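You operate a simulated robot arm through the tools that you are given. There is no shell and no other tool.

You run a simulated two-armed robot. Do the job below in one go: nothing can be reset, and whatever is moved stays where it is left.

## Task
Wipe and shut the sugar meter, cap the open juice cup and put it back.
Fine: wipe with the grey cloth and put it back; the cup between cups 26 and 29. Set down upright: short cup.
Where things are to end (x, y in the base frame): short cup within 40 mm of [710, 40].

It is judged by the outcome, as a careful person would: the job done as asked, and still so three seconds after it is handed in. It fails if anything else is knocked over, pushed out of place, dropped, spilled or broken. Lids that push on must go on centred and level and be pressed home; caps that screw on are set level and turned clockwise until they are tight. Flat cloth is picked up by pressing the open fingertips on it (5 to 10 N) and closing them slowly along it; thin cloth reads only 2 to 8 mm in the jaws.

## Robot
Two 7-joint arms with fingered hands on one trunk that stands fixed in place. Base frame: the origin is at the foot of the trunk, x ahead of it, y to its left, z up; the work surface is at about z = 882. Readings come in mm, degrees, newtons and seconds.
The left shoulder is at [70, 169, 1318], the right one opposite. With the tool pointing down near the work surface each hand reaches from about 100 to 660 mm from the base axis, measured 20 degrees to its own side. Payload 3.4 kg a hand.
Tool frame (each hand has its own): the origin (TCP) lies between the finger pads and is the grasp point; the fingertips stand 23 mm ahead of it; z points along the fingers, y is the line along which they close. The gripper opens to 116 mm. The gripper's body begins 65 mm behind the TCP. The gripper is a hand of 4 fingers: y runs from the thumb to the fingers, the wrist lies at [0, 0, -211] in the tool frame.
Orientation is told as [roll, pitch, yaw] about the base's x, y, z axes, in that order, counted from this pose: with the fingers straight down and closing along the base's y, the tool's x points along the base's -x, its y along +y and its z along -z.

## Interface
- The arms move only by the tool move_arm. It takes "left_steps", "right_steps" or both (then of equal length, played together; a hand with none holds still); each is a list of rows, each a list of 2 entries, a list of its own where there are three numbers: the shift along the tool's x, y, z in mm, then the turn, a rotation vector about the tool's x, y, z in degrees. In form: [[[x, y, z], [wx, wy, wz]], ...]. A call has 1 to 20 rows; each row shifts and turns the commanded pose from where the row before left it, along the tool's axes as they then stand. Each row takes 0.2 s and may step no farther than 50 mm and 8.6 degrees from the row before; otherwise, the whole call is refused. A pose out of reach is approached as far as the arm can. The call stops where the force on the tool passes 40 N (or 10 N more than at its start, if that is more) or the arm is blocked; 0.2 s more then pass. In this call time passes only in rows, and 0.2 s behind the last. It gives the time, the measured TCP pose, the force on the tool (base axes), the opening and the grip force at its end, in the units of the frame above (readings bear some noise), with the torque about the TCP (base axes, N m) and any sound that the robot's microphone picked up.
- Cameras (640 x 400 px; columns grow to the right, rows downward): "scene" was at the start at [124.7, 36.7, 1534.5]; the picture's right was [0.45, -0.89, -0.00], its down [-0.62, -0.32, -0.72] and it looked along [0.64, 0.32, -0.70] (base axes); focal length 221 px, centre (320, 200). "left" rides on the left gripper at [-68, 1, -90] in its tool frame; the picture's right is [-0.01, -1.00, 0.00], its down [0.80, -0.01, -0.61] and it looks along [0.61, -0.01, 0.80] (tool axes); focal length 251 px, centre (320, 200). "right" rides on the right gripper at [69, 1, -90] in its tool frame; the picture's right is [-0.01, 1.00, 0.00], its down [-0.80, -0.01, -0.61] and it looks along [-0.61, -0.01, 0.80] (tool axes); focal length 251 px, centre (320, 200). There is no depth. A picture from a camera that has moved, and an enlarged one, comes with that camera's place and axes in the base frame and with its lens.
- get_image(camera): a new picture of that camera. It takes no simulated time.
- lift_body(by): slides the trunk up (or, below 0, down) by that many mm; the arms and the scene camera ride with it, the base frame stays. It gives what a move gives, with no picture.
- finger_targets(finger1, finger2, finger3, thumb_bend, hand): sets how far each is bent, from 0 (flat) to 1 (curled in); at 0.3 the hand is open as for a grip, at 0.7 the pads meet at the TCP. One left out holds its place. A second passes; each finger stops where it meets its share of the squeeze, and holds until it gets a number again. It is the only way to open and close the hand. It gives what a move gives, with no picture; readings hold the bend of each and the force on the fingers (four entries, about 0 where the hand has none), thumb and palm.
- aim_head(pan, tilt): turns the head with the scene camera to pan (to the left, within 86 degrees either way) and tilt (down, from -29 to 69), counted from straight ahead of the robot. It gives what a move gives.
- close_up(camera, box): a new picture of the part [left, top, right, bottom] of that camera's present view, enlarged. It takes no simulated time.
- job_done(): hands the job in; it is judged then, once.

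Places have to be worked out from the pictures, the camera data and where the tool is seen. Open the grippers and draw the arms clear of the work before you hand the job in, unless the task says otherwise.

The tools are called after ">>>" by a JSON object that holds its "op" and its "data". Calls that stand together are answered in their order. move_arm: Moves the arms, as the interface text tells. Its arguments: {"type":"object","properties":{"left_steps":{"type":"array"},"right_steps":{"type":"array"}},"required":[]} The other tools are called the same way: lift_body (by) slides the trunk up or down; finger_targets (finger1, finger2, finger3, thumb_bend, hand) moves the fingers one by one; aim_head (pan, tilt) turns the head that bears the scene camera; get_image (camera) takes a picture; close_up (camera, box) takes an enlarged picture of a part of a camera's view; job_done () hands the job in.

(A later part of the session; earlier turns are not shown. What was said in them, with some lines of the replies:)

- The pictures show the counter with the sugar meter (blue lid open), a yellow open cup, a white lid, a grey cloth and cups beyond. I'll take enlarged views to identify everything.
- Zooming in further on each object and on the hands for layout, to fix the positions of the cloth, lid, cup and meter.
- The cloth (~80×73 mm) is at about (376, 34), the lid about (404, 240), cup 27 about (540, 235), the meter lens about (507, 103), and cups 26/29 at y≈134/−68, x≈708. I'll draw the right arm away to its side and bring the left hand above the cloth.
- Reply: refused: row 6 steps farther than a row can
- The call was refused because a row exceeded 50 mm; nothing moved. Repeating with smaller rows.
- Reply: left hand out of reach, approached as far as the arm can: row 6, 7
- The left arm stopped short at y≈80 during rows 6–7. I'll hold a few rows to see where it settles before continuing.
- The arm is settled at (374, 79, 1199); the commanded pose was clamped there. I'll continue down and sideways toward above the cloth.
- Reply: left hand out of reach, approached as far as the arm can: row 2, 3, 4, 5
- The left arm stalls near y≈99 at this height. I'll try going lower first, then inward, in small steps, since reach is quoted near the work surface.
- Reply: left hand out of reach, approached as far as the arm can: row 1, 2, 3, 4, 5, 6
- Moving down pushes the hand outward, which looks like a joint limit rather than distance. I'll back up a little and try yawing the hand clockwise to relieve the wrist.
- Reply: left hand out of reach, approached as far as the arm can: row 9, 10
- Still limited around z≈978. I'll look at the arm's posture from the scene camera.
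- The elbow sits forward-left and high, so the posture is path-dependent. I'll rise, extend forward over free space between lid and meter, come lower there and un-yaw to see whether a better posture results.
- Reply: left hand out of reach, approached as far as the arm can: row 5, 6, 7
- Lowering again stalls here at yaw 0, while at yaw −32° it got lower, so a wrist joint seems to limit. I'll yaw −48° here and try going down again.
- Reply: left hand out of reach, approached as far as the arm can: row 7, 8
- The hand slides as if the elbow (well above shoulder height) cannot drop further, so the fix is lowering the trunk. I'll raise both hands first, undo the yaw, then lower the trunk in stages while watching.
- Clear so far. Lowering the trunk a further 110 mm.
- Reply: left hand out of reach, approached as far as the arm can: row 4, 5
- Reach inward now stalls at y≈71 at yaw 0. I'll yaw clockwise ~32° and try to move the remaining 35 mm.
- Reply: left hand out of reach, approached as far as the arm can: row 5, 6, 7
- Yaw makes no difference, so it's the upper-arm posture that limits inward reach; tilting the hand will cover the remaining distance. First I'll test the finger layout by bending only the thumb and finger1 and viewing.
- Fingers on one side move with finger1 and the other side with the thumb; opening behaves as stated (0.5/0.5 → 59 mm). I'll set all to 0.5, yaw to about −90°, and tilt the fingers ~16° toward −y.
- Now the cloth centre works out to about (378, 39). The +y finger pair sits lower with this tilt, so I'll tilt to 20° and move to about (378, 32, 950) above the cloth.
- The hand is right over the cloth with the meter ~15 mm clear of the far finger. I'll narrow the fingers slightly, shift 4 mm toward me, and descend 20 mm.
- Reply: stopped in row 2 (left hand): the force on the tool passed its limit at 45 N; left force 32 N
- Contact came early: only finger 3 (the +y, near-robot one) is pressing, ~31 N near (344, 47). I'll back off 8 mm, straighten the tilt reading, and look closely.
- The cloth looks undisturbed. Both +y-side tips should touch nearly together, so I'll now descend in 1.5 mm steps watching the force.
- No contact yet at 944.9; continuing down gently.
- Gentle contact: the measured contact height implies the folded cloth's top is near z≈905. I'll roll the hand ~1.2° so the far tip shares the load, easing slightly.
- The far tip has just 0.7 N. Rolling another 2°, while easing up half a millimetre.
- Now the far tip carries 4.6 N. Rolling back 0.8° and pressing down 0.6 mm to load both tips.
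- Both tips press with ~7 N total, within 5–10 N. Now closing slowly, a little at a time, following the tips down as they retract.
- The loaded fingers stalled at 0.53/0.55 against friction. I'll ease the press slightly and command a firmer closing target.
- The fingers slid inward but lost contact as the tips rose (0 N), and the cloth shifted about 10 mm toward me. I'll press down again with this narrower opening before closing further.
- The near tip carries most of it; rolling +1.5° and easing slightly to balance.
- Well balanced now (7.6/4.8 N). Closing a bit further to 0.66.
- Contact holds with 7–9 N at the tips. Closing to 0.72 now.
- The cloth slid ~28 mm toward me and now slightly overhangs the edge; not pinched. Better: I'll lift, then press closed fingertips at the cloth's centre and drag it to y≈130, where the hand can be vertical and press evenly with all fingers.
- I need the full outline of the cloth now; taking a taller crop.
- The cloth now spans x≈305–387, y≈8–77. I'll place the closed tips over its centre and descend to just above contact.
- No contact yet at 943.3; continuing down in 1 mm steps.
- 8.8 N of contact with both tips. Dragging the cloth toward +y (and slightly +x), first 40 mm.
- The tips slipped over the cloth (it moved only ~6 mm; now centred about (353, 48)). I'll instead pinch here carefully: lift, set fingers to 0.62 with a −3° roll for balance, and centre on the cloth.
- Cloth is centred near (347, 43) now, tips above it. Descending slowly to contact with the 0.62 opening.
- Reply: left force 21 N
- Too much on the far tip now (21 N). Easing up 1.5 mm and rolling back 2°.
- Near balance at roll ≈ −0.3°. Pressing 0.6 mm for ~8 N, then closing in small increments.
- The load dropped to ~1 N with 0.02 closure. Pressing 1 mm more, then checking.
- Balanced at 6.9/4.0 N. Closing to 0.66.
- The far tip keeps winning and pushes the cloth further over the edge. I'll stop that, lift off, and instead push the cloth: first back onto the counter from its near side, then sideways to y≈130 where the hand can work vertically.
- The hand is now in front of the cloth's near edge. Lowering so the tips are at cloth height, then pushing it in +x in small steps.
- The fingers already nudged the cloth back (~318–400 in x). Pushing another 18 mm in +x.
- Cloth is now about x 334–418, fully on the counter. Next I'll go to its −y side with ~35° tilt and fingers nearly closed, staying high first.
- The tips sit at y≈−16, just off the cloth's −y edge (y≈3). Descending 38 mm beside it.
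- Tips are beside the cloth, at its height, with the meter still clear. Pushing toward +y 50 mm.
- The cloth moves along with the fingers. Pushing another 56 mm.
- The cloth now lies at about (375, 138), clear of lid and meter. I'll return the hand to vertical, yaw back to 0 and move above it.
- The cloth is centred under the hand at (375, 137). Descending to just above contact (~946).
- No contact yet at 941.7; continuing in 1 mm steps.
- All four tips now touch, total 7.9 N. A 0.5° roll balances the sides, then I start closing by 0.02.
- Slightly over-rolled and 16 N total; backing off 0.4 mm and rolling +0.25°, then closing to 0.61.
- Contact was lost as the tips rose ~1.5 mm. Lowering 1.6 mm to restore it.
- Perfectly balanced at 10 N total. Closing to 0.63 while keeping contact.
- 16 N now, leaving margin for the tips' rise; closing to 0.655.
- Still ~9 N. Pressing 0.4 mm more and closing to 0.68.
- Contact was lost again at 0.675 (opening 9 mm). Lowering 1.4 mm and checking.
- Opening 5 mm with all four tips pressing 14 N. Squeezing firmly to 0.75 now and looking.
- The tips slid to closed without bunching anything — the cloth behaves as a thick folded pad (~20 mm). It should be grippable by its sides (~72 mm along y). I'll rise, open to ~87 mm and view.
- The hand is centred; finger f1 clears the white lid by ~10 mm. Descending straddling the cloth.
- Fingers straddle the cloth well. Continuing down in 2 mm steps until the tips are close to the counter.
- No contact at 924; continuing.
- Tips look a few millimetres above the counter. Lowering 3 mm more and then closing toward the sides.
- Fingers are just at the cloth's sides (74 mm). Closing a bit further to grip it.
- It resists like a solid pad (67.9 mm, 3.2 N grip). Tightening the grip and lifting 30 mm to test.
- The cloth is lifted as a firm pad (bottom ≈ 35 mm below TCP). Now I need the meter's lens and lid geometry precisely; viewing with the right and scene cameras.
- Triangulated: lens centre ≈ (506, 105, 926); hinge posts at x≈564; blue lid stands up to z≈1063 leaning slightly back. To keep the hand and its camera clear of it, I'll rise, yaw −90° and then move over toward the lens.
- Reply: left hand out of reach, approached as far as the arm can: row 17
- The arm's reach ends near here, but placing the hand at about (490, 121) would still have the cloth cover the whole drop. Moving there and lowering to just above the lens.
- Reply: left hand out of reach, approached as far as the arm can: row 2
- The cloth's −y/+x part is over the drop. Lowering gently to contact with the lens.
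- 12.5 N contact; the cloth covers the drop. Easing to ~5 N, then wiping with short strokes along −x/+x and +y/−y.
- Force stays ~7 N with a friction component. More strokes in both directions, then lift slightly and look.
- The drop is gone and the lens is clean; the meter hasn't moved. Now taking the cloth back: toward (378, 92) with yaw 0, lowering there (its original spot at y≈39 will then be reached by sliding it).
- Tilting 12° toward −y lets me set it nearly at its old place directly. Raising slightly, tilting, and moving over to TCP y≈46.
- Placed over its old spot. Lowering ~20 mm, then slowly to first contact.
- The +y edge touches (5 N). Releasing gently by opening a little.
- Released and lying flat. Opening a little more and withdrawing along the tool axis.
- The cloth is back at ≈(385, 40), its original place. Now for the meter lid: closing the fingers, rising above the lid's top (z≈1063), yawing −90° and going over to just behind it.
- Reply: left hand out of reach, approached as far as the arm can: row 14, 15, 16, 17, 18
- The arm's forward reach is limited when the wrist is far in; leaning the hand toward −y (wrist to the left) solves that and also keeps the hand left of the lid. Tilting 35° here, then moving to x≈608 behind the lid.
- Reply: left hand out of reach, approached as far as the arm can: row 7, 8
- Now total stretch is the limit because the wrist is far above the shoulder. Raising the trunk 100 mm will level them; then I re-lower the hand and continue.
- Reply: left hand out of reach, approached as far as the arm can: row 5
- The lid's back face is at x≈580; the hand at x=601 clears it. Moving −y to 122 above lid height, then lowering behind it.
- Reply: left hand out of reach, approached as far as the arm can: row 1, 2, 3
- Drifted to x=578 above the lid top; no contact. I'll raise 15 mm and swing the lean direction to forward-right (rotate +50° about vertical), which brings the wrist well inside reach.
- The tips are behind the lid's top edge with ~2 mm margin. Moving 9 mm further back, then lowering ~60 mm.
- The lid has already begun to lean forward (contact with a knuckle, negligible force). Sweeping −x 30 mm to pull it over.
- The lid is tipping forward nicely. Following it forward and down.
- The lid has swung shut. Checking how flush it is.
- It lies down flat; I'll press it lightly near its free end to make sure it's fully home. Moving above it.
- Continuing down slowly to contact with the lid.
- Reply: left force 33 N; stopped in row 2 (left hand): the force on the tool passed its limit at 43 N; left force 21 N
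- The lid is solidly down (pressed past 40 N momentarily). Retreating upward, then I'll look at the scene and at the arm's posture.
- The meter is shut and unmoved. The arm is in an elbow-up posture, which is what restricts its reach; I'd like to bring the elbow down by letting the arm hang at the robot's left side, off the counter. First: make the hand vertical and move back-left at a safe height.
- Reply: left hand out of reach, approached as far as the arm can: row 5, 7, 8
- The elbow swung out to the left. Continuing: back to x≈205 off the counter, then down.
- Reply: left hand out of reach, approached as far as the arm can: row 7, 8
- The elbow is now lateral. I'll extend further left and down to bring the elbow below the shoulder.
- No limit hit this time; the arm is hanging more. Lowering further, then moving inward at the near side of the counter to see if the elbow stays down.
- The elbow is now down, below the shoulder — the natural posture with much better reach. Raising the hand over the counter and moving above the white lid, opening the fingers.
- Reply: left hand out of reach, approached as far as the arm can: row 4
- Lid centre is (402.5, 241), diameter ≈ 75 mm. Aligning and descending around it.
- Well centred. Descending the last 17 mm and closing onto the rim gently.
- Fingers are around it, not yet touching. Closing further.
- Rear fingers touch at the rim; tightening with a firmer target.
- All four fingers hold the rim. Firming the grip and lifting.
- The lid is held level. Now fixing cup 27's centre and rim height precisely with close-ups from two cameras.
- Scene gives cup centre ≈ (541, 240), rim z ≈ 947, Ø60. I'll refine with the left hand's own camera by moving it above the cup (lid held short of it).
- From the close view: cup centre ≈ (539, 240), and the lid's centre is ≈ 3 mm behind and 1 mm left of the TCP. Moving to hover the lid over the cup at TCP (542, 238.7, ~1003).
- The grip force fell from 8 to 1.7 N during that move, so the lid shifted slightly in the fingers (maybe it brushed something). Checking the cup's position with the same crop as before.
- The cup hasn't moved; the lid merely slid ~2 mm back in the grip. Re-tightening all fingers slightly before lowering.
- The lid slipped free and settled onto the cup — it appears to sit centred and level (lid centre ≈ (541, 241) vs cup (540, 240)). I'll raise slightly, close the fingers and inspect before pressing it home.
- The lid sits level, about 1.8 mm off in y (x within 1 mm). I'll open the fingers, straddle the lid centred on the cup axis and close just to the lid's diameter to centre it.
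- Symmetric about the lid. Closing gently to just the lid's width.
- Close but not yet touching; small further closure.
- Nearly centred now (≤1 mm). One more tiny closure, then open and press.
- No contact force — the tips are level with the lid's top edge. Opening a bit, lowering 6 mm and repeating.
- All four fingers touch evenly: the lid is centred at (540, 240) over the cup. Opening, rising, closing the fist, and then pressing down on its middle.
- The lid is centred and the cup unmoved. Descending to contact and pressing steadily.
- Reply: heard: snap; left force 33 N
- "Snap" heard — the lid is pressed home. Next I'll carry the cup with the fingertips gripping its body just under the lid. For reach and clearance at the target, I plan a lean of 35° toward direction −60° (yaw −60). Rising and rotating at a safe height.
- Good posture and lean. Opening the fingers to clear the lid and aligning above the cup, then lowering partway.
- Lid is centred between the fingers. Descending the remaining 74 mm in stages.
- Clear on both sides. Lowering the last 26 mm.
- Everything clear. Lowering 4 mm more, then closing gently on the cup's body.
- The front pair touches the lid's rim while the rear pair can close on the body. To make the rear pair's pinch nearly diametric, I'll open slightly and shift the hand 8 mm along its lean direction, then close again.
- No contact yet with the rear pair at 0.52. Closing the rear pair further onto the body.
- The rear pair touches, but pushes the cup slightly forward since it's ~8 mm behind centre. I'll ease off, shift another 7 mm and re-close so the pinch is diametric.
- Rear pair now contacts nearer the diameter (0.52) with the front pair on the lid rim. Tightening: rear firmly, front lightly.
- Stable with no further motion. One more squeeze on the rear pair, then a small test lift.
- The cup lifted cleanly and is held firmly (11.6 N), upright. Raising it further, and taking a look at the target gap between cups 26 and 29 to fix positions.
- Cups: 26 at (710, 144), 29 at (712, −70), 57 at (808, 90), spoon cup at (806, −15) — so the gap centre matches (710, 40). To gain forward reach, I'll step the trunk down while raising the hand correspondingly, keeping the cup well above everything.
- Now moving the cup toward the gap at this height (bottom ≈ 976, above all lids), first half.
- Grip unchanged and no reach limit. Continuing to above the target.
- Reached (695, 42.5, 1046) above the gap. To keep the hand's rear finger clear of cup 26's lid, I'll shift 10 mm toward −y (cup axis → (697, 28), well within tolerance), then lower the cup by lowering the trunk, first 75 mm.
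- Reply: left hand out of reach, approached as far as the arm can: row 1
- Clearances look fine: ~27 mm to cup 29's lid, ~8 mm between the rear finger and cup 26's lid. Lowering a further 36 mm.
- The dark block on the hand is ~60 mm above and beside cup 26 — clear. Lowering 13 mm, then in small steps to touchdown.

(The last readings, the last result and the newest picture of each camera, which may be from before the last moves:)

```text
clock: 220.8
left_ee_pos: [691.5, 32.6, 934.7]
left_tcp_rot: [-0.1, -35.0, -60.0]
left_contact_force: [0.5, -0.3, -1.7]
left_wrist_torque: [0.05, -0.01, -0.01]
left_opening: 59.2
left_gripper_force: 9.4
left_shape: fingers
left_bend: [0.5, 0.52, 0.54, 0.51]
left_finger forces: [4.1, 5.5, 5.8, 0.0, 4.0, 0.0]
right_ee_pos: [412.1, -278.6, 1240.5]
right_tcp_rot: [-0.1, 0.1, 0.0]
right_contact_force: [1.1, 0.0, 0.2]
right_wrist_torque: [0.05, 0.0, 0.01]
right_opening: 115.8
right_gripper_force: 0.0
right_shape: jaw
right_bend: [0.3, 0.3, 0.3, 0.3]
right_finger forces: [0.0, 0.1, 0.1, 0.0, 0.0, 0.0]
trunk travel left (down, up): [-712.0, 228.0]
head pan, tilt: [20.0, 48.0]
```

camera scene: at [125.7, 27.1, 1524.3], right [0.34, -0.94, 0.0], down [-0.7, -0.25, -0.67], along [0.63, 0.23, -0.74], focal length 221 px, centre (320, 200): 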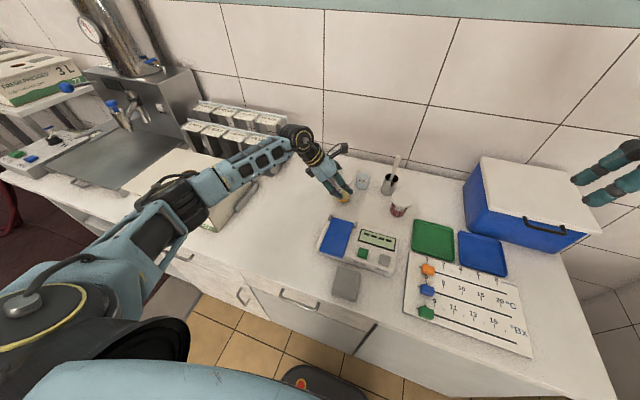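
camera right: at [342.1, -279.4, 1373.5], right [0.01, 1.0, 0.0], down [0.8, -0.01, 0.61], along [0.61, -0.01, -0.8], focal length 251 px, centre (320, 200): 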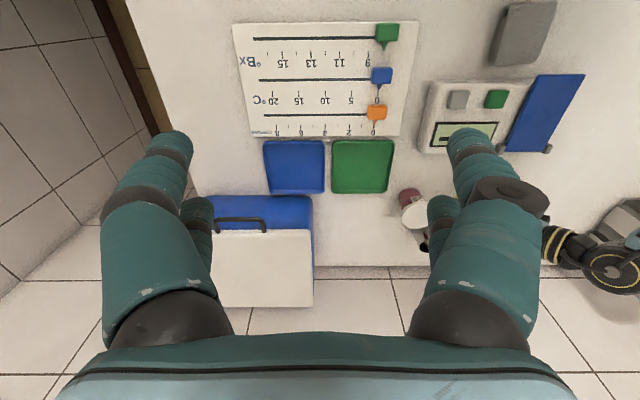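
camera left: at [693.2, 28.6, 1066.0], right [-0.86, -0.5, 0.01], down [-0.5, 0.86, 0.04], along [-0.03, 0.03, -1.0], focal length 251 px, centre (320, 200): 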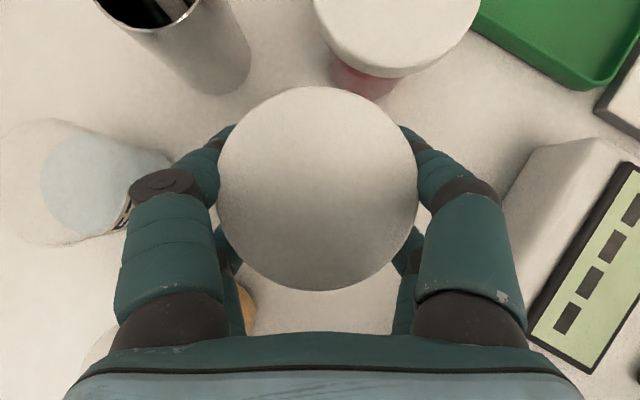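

Weight still hangs (≈ −1.5 N). Lowering 1 mm at a time until the counter takes it.

>>> {"op": "lift_body", "data": {"by": -1}}

>>> {"op": "lift_body", "data": {"by": -1}}

```text
clock: 221.3
left_ee_pos: [690.6, 32.5, 935.5]
left_tcp_rot: [-0.1, -35.0, -60.2]
left_contact_force: [0.3, -0.3, -1.0]
left_wrist_torque: [-0.02, 0.01, -0.01]
left_opening: 59.2
left_gripper_force: 9.8
left_shape: fingers
left_bend: [0.5, 0.52, 0.54, 0.51]
left_finger forces: [4.0, 5.6, 6.0, 0.1, 3.9, 0.0]
right_ee_pos: [412.2, -278.6, 1239.5]
right_tcp_rot: [-0.1, -0.1, 0.0]
right_contact_force: [0.4, 0.1, 0.2]
right_wrist_torque: [0.02, 0.03, 0.0]
right_opening: 115.8
right_gripper_force: 0.1
right_shape: jaw
right_bend: [0.3, 0.3, 0.3, 0.3]
right_finger forces: [0.0, 0.0, 0.0, 0.0, 0.0, 0.0]
trunk travel left (down, up): [-711.0, 229.0]
head pan, tilt: [20.0, 48.0]
```

```text
clock: 221.8
left_ee_pos: [691.5, 32.7, 933.8]
left_tcp_rot: [-0.1, -35.1, -60.2]
left_contact_force: [0.4, -0.5, 2.9]
left_wrist_torque: [0.04, 0.0, -0.01]
left_opening: 58.7
left_gripper_force: 10.5
left_shape: fingers
left_bend: [0.5, 0.52, 0.54, 0.51]
left_finger forces: [4.3, 6.1, 5.9, 0.0, 4.2, 0.1]
right_ee_pos: [412.6, -278.9, 1239.3]
right_tcp_rot: [0.1, 0.0, -0.1]
right_contact_force: [0.3, -0.3, -0.3]
right_wrist_torque: [-0.02, -0.01, 0.01]
right_opening: 115.8
right_gripper_force: 0.1
right_shape: jaw
right_bend: [0.3, 0.3, 0.3, 0.3]
right_finger forces: [0.0, 0.1, 0.0, 0.0, 0.0, 0.0]
trunk travel left (down, up): [-710.0, 230.0]
head pan, tilt: [20.0, 48.0]
```

Touchdown (+2.9 N). Releasing gently in two steps.

>>> {"op": "finger_targets", "data": {"hand": "left", "finger1": 0.46, "finger2": 0.5, "finger3": 0.5, "thumb_bend": 0.46}}

>>> {"op": "finger_targets", "data": {"hand": "left", "finger1": 0.43, "finger2": 0.44, "finger3": 0.44, "thumb_bend": 0.43}}

>>> {"op": "get_image", "data": {"camera": "left"}}

>>> {"op": "close_up", "data": {"camera": "scene", "box": [320, 130, 440, 230]}}

```text
clock: 222.8
left_ee_pos: [691.1, 32.8, 932.7]
left_tcp_rot: [-0.1, -35.0, -60.2]
left_contact_force: [0.2, 0.5, -0.2]
left_wrist_torque: [-0.01, -0.01, 0.0]
left_opening: 69.6
left_gripper_force: 0.1
left_shape: fingers
left_bend: [0.46, 0.5, 0.5, 0.46]
left_finger forces: [0.0, 0.0, 0.1, 0.0, 0.0, 0.1]
right_ee_pos: [410.3, -278.0, 1238.6]
right_tcp_rot: [-0.1, -0.1, 0.0]
right_contact_force: [0.7, -0.1, 0.1]
right_wrist_torque: [0.01, 0.0, 0.02]
right_opening: 115.9
right_gripper_force: 0.1
right_shape: jaw
right_bend: [0.3, 0.3, 0.3, 0.3]
right_finger forces: [0.0, 0.0, 0.1, 0.0, 0.0, 0.0]
trunk travel left (down, up): [-710.0, 230.0]
head pan, tilt: [20.0, 48.0]
```

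```text
clock: 223.8
left_ee_pos: [690.7, 32.1, 933.3]
left_tcp_rot: [-0.1, -35.0, -60.2]
left_contact_force: [-0.1, 0.6, 0.7]
left_wrist_torque: [0.0, 0.0, 0.02]
left_opening: 78.3
left_gripper_force: 0.0
left_shape: fingers
left_bend: [0.43, 0.44, 0.44, 0.43]
left_finger forces: [0.0, 0.0, 0.0, 0.0, 0.0, 0.0]
right_ee_pos: [412.0, -279.0, 1239.1]
right_tcp_rot: [-0.1, 0.0, 0.1]
right_contact_force: [0.4, 0.1, 0.7]
right_wrist_torque: [-0.02, -0.03, -0.01]
right_opening: 115.9
right_gripper_force: 0.0
right_shape: jaw
right_bend: [0.3, 0.3, 0.3, 0.3]
right_finger forces: [0.0, 0.0, 0.1, 0.0, 0.0, 0.0]
trunk travel left (down, up): [-710.0, 230.0]
head pan, tilt: [20.0, 48.0]
```

```text
taken
camera left: at [693.2, 28.5, 1046.1], right [-0.86, -0.5, 0.01], down [-0.5, 0.86, 0.04], along [-0.03, 0.03, -1.0], focal length 251 px, centre (320, 200)
```

left: 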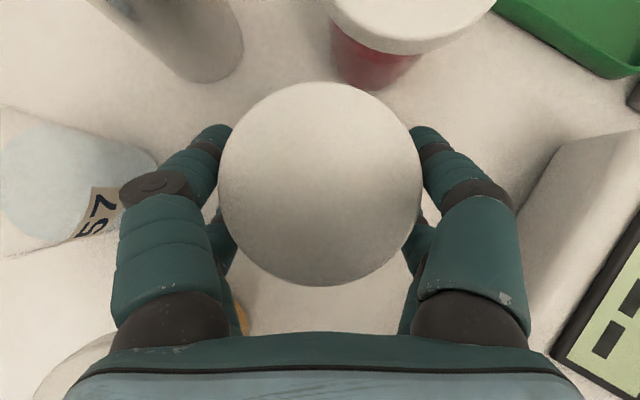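

```text
4.00 times, centred on (380, 180) of scene
camera zoom: at [125.7, 26.6, 1414.3], right [0.34, -0.94, 0.0], down [-0.7, -0.25, -0.67], along [0.63, 0.23, -0.74], focal length 884 px, centre (80, 280)
```

zoom: 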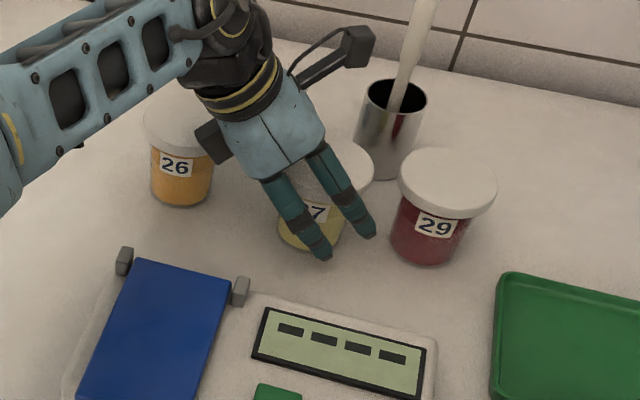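

Released; the cup stands upright. Opening a bit more so the tips clear the lid's rim before going up.

>>> {"op": "finger_targets", "data": {"hand": "left", "finger1": 0.395, "finger2": 0.4, "finger3": 0.395, "thumb_bend": 0.395}}

>>> {"op": "get_image", "data": {"camera": "left"}}

>>> {"op": "close_up", "data": {"camera": "scene", "box": [320, 130, 440, 230]}}

```text
clock: 224.8
left_ee_pos: [691.4, 31.8, 934.4]
left_tcp_rot: [-0.1, -35.0, -60.1]
left_contact_force: [0.0, -0.4, 0.1]
left_wrist_torque: [0.0, -0.01, 0.0]
left_opening: 90.6
left_gripper_force: 0.1
left_shape: fingers
left_bend: [0.39, 0.4, 0.39, 0.39]
left_finger forces: [0.0, 0.0, 0.0, 0.0, 0.0, 0.0]
right_ee_pos: [411.2, -279.9, 1238.8]
right_tcp_rot: [-0.1, 0.0, -0.1]
right_contact_force: [0.1, 0.2, -0.6]
right_wrist_torque: [0.02, 0.03, -0.03]
right_opening: 115.8
right_gripper_force: 0.1
right_shape: jaw
right_bend: [0.3, 0.3, 0.3, 0.3]
right_finger forces: [0.1, 0.0, 0.0, 0.1, 0.0, 0.0]
trunk travel left (down, up): [-710.0, 230.0]
head pan, tilt: [20.0, 48.0]
```

```text
taken
camera left: at [693.2, 28.5, 1046.1], right [-0.86, -0.5, 0.01], down [-0.5, 0.86, 0.04], along [-0.03, 0.03, -1.0], focal length 251 px, centre (320, 200)
```

left: 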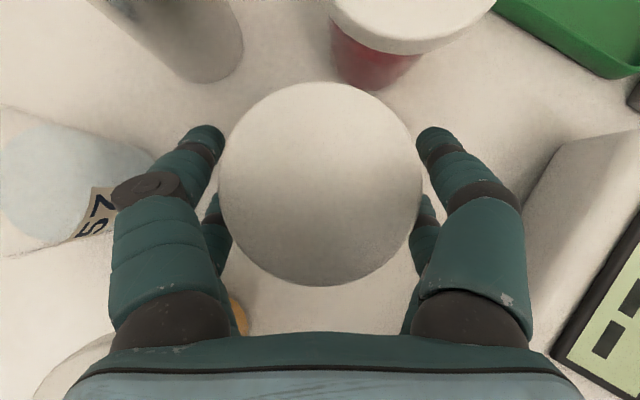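

```text
4.00 times, centred on (380, 180) of scene
camera zoom: at [125.7, 26.6, 1414.3], right [0.34, -0.94, 0.0], down [-0.7, -0.25, -0.67], along [0.63, 0.23, -0.74], focal length 884 px, centre (80, 280)
```

zoom: 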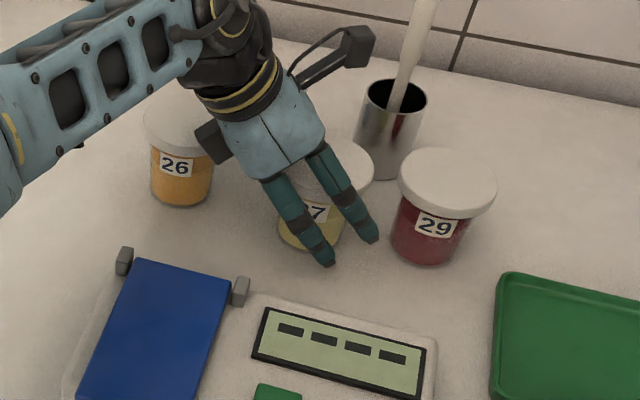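

The fingers now clear the rim on both sides. Raising straight up using the trunk.

>>> {"op": "lift_body", "data": {"by": 15}}

>>> {"op": "lift_body", "data": {"by": 75}}

>>> {"op": "close_up", "data": {"camera": "scene", "box": [320, 130, 440, 230]}}

>>> {"op": "get_image", "data": {"camera": "left"}}

```text
clock: 225.4
left_ee_pos: [691.4, 31.6, 948.3]
left_tcp_rot: [-0.1, -35.1, -60.2]
left_contact_force: [-0.8, 0.0, -0.3]
left_wrist_torque: [-0.01, -0.02, 0.01]
left_opening: 90.5
left_gripper_force: 0.0
left_shape: fingers
left_bend: [0.39, 0.4, 0.39, 0.39]
left_finger forces: [0.0, 0.0, 0.0, 0.0, 0.0, 0.0]
right_ee_pos: [410.9, -278.5, 1253.2]
right_tcp_rot: [0.0, 0.0, 0.1]
right_contact_force: [0.6, 0.3, -0.7]
right_wrist_torque: [-0.02, 0.0, 0.03]
right_opening: 115.9
right_gripper_force: 0.0
right_shape: jaw
right_bend: [0.3, 0.3, 0.3, 0.3]
right_finger forces: [0.1, 0.1, 0.1, 0.0, 0.0, 0.1]
trunk travel left (down, up): [-725.0, 215.0]
head pan, tilt: [20.0, 48.0]
```

```text
clock: 226.6
left_ee_pos: [691.2, 33.3, 1024.4]
left_tcp_rot: [-0.1, -34.9, -60.2]
left_contact_force: [-0.8, -0.4, 0.4]
left_wrist_torque: [-0.02, -0.04, 0.0]
left_opening: 90.1
left_gripper_force: 0.1
left_shape: fingers
left_bend: [0.39, 0.4, 0.39, 0.39]
left_finger forces: [0.0, 0.0, 0.0, 0.0, 0.0, 0.0]
right_ee_pos: [411.6, -279.4, 1329.2]
right_tcp_rot: [0.0, 0.1, 0.0]
right_contact_force: [0.4, -0.1, -0.3]
right_wrist_torque: [-0.02, 0.02, -0.03]
right_opening: 115.8
right_gripper_force: 0.1
right_shape: jaw
right_bend: [0.3, 0.3, 0.3, 0.3]
right_finger forces: [0.0, 0.1, 0.0, 0.0, 0.1, 0.1]
trunk travel left (down, up): [-800.0, 140.0]
head pan, tilt: [20.0, 48.0]
```

```text
4.00 times, centred on (380, 180) of scene
camera zoom: at [125.8, 26.6, 1504.3], right [0.34, -0.94, 0.0], down [-0.7, -0.25, -0.67], along [0.63, 0.23, -0.74], focal length 884 px, centre (80, 280)
```

zoom: 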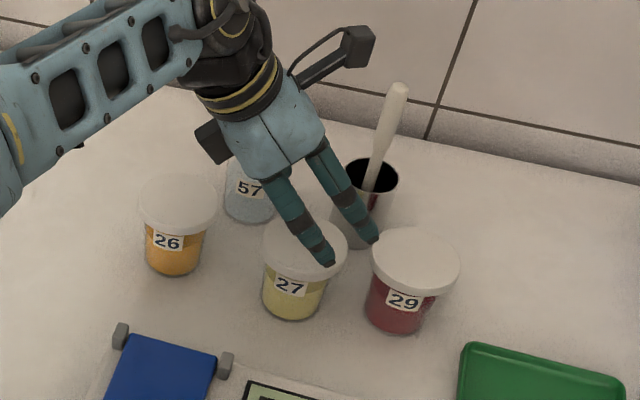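

```text
taken
camera left: at [693.2, 28.5, 1136.1], right [-0.86, -0.5, 0.01], down [-0.5, 0.86, 0.04], along [-0.03, 0.03, -1.0], focal length 251 px, centre (320, 200)
```

left: 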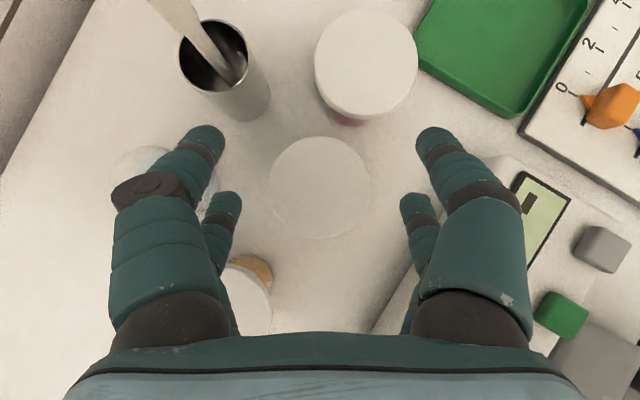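

Cup 27 stands upright between 26 and 29 at ≈ (694, 26), about 22 mm from the target point; nothing else moved. Now withdrawing the left hand up and back.

>>> {"op": "move_arm", "data": {"left_steps": [[[-23, 0, -32.8], [0, 0, 0]], [[-23, 0, -32.8], [0, 0, 0]], [[28, -9.2, -19.6], [0, 0, 0]], [[28, -9.2, -19.6], [0, 0, 0]], [[28, -9.2, -19.6], [0, 0, 0]], [[28, -9.2, -19.6], [0, 0, 0]], [[28, -9.2, -19.6], [0, 0, 0]], [[28, -9.2, -19.6], [0, 0, 0]], [[0, 0, 0], [0, 7, 0]], [[0, 0, 0], [0, 7, 0]], [[0, 0, 0], [0, 7, 0]], [[0, 0, 0], [0, 7, 0]], [[0, 0, 0], [0, 7, 0]], [[0, 0, 0], [0, 0, 0]]]}}

>>> {"op": "finger_targets", "data": {"hand": "left", "finger1": 0.3, "finger2": 0.3, "finger3": 0.3, "thumb_bend": 0.3}}

>>> {"op": "get_image", "data": {"camera": "scene"}}

>>> {"op": "close_up", "data": {"camera": "scene", "box": [310, 150, 450, 290]}}

```text
clock: 229.6
left_ee_pos: [541.0, 183.2, 1104.8]
left_tcp_rot: [-0.1, 0.1, -60.1]
left_contact_force: [0.2, 1.3, 0.7]
left_wrist_torque: [-0.02, 0.0, -0.02]
left_opening: 90.6
left_gripper_force: 0.1
left_shape: fingers
left_bend: [0.39, 0.4, 0.39, 0.39]
left_finger forces: [0.0, 0.0, 0.0, 0.0, 0.0, 0.0]
right_ee_pos: [411.3, -279.2, 1328.6]
right_tcp_rot: [0.0, 0.0, 0.0]
right_contact_force: [-0.1, 0.1, 0.4]
right_wrist_torque: [-0.02, -0.02, -0.02]
right_opening: 115.9
right_gripper_force: 0.1
right_shape: jaw
right_bend: [0.3, 0.3, 0.3, 0.3]
right_finger forces: [0.0, 0.1, 0.1, 0.0, 0.1, 0.0]
trunk travel left (down, up): [-800.0, 140.0]
head pan, tilt: [20.0, 48.0]
```

```text
clock: 230.6
left_ee_pos: [541.9, 182.1, 1104.5]
left_tcp_rot: [-0.1, 0.0, -60.2]
left_contact_force: [0.7, -0.5, -0.4]
left_wrist_torque: [0.01, 0.02, -0.02]
left_opening: 116.5
left_gripper_force: 0.2
left_shape: fingers
left_bend: [0.3, 0.3, 0.3, 0.3]
left_finger forces: [0.1, 0.0, 0.0, 0.0, 0.0, 0.0]
right_ee_pos: [409.9, -278.8, 1329.3]
right_tcp_rot: [-0.1, 0.1, 0.0]
right_contact_force: [-0.2, -0.1, -0.2]
right_wrist_torque: [0.03, -0.01, -0.01]
right_opening: 116.0
right_gripper_force: 0.1
right_shape: jaw
right_bend: [0.3, 0.3, 0.3, 0.3]
right_finger forces: [0.1, 0.0, 0.0, 0.0, 0.0, 0.0]
trunk travel left (down, up): [-800.0, 140.0]
head pan, tilt: [20.0, 48.0]
```

```text
taken
camera scene: at [125.9, 26.4, 1504.3], right [0.34, -0.94, 0.0], down [-0.7, -0.25, -0.67], along [0.63, 0.23, -0.74], focal length 221 px, centre (320, 200)
```

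scene: 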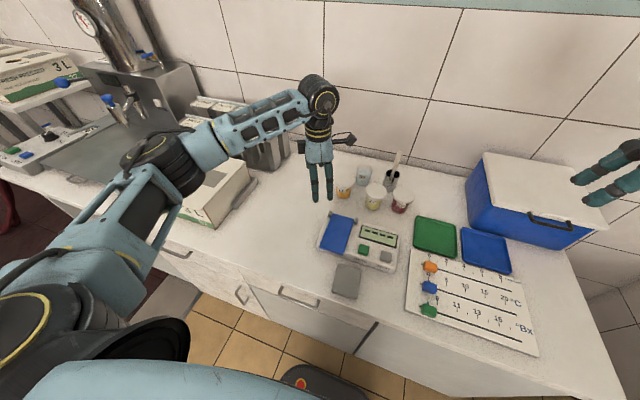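

```text
2.86 times, centred on (380, 220) of scene
camera zoom: at [125.9, 26.4, 1504.3], right [0.34, -0.94, 0.0], down [-0.7, -0.25, -0.67], along [0.63, 0.23, -0.74], focal length 632 px, centre (149, 143)
```

zoom: 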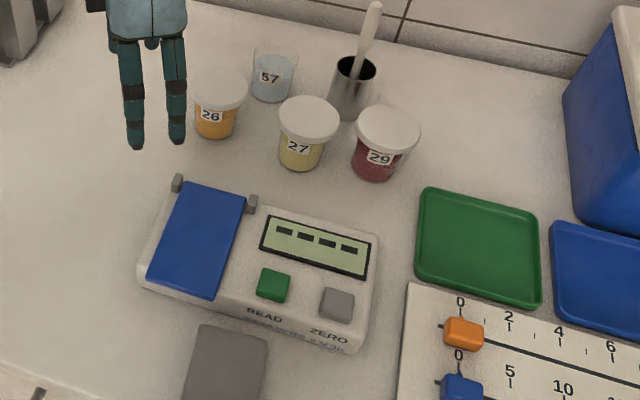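

Everything looks right. Drawing the left arm back to its side and checking that all is settled.

>>> {"op": "move_arm", "data": {"left_steps": [[[0, 0, -40], [0, 0, -7.5]], [[0, 0, -40], [0, 0, -7.5]], [[0, 0, -40], [0, 0, -7.5]], [[0, 0, 0], [0, 0, -7.5]], [[0, 0, 0], [0, 0, -7.5]], [[0, 0, 0], [0, 0, -7.5]], [[0, 0, 0], [0, 0, -7.5]], [[0, 0, 0], [0, 0, -7.5]], [[35, 30, 0], [0, 0, 0]], [[35, 30, 0], [0, 0, 0]], [[35, 30, 0], [0, 0, 0]], [[35, 30, 0], [0, 0, 0]], [[0, 0, 0], [0, 0, 0]], [[0, 0, 0], [0, 0, 0]], [[0, 0, 0], [0, 0, 0]]]}}

>>> {"op": "get_image", "data": {"camera": "scene"}}

>>> {"op": "close_up", "data": {"camera": "scene", "box": [330, 160, 420, 230]}}

>>> {"op": "close_up", "data": {"camera": "scene", "box": [300, 200, 420, 310]}}

```text
clock: 233.8
left_ee_pos: [401.8, 304.5, 1222.5]
left_tcp_rot: [0.0, 0.1, -0.2]
left_contact_force: [0.3, 0.0, 0.5]
left_wrist_torque: [0.0, 0.0, 0.01]
left_opening: 116.6
left_gripper_force: 0.0
left_shape: fingers
left_bend: [0.3, 0.3, 0.3, 0.3]
left_finger forces: [0.1, 0.1, 0.1, 0.1, 0.0, 0.1]
right_ee_pos: [409.7, -278.7, 1328.7]
right_tcp_rot: [0.1, 0.0, 0.0]
right_contact_force: [-0.6, 0.1, 0.5]
right_wrist_torque: [0.01, -0.01, 0.01]
right_opening: 115.7
right_gripper_force: 0.0
right_shape: jaw
right_bend: [0.3, 0.3, 0.3, 0.3]
right_finger forces: [0.0, 0.0, 0.1, 0.0, 0.0, 0.0]
trunk travel left (down, up): [-800.0, 140.0]
head pan, tilt: [20.0, 48.0]
```

```text
taken
camera scene: at [124.7, 27.4, 1504.4], right [0.34, -0.94, 0.0], down [-0.7, -0.25, -0.67], along [0.63, 0.23, -0.74], focal length 221 px, centre (320, 200)
```

scene: 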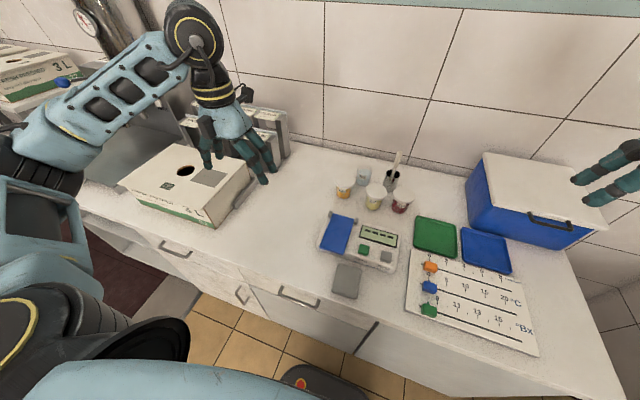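

```text
5.71 times, centred on (375, 195) of scene
camera zoom: at [124.7, 27.4, 1504.4], right [0.34, -0.94, 0.0], down [-0.7, -0.25, -0.67], along [0.63, 0.23, -0.74], focal length 1264 px, centre (6, 229)
```

zoom: 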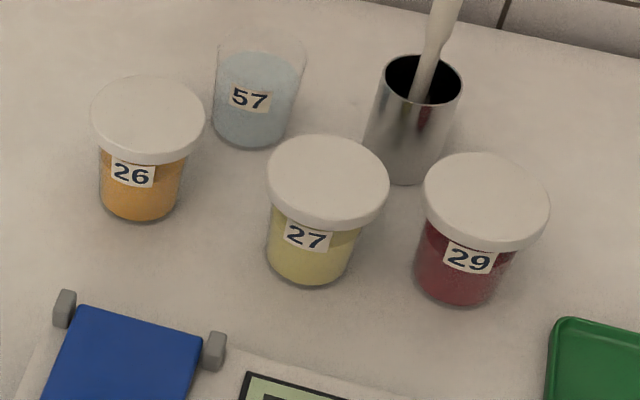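

```text
3.64 times, centred on (360, 255) of scene
camera zoom: at [124.7, 27.4, 1504.4], right [0.34, -0.94, 0.0], down [-0.7, -0.25, -0.67], along [0.63, 0.23, -0.74], focal length 804 px, centre (174, 0)
```

zoom: 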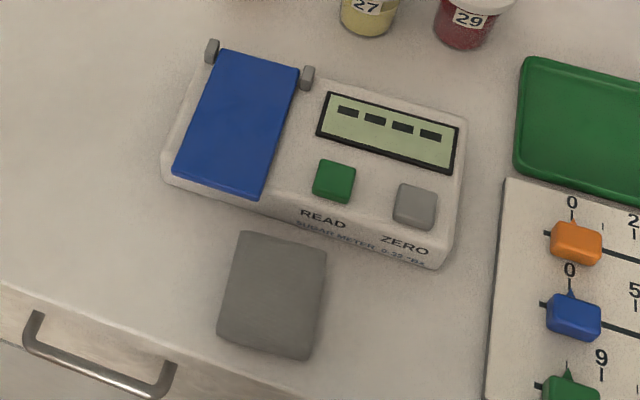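

The meter is wiped and shut, and the cloth is back in its place. Cup 27 is capped and upright between cups 26 and 29 at about (696, 26), 20 mm from the target point. Both hands are open and clear, so I'm handing the job in.

>>> {"op": "job_done", "data": {}}

```text
The job is handed in.
```

The job is handed in. The sugar meter is wiped and shut, and cup 27 is capped and standing upright between cups 26 and 29.

- **Wiping:** The grey cloth took the juice drop off the lens. I set the cloth back at about (385, 40), within roughly 10 mm of where it first lay. Before I got a grip, I slid it around the counter and it overhung the edge by 10–15 mm for a while. I ended up lifting it by its sides as a folded pad.
- **Meter lid:** The blue lid is down. I pressed it to make sure it was closed, and the force briefly passed 40 N. The meter did not move in any picture.
- **Cap:** The white lid slipped from the fingers just above the cup and landed on the rim. I centred it, then pressed it down until it snapped on.
- **Cup position:** Cup 27 is at about (696, 26), some 20 mm from [710, 40] and inside the 40 mm limit. It sits a little nearer cup 29 than cup 26, because I needed room for the hand to clear cup 26.

In the last pictures nothing else had been tipped or moved, and I saw no spill. Both hands are open and clear of the work.
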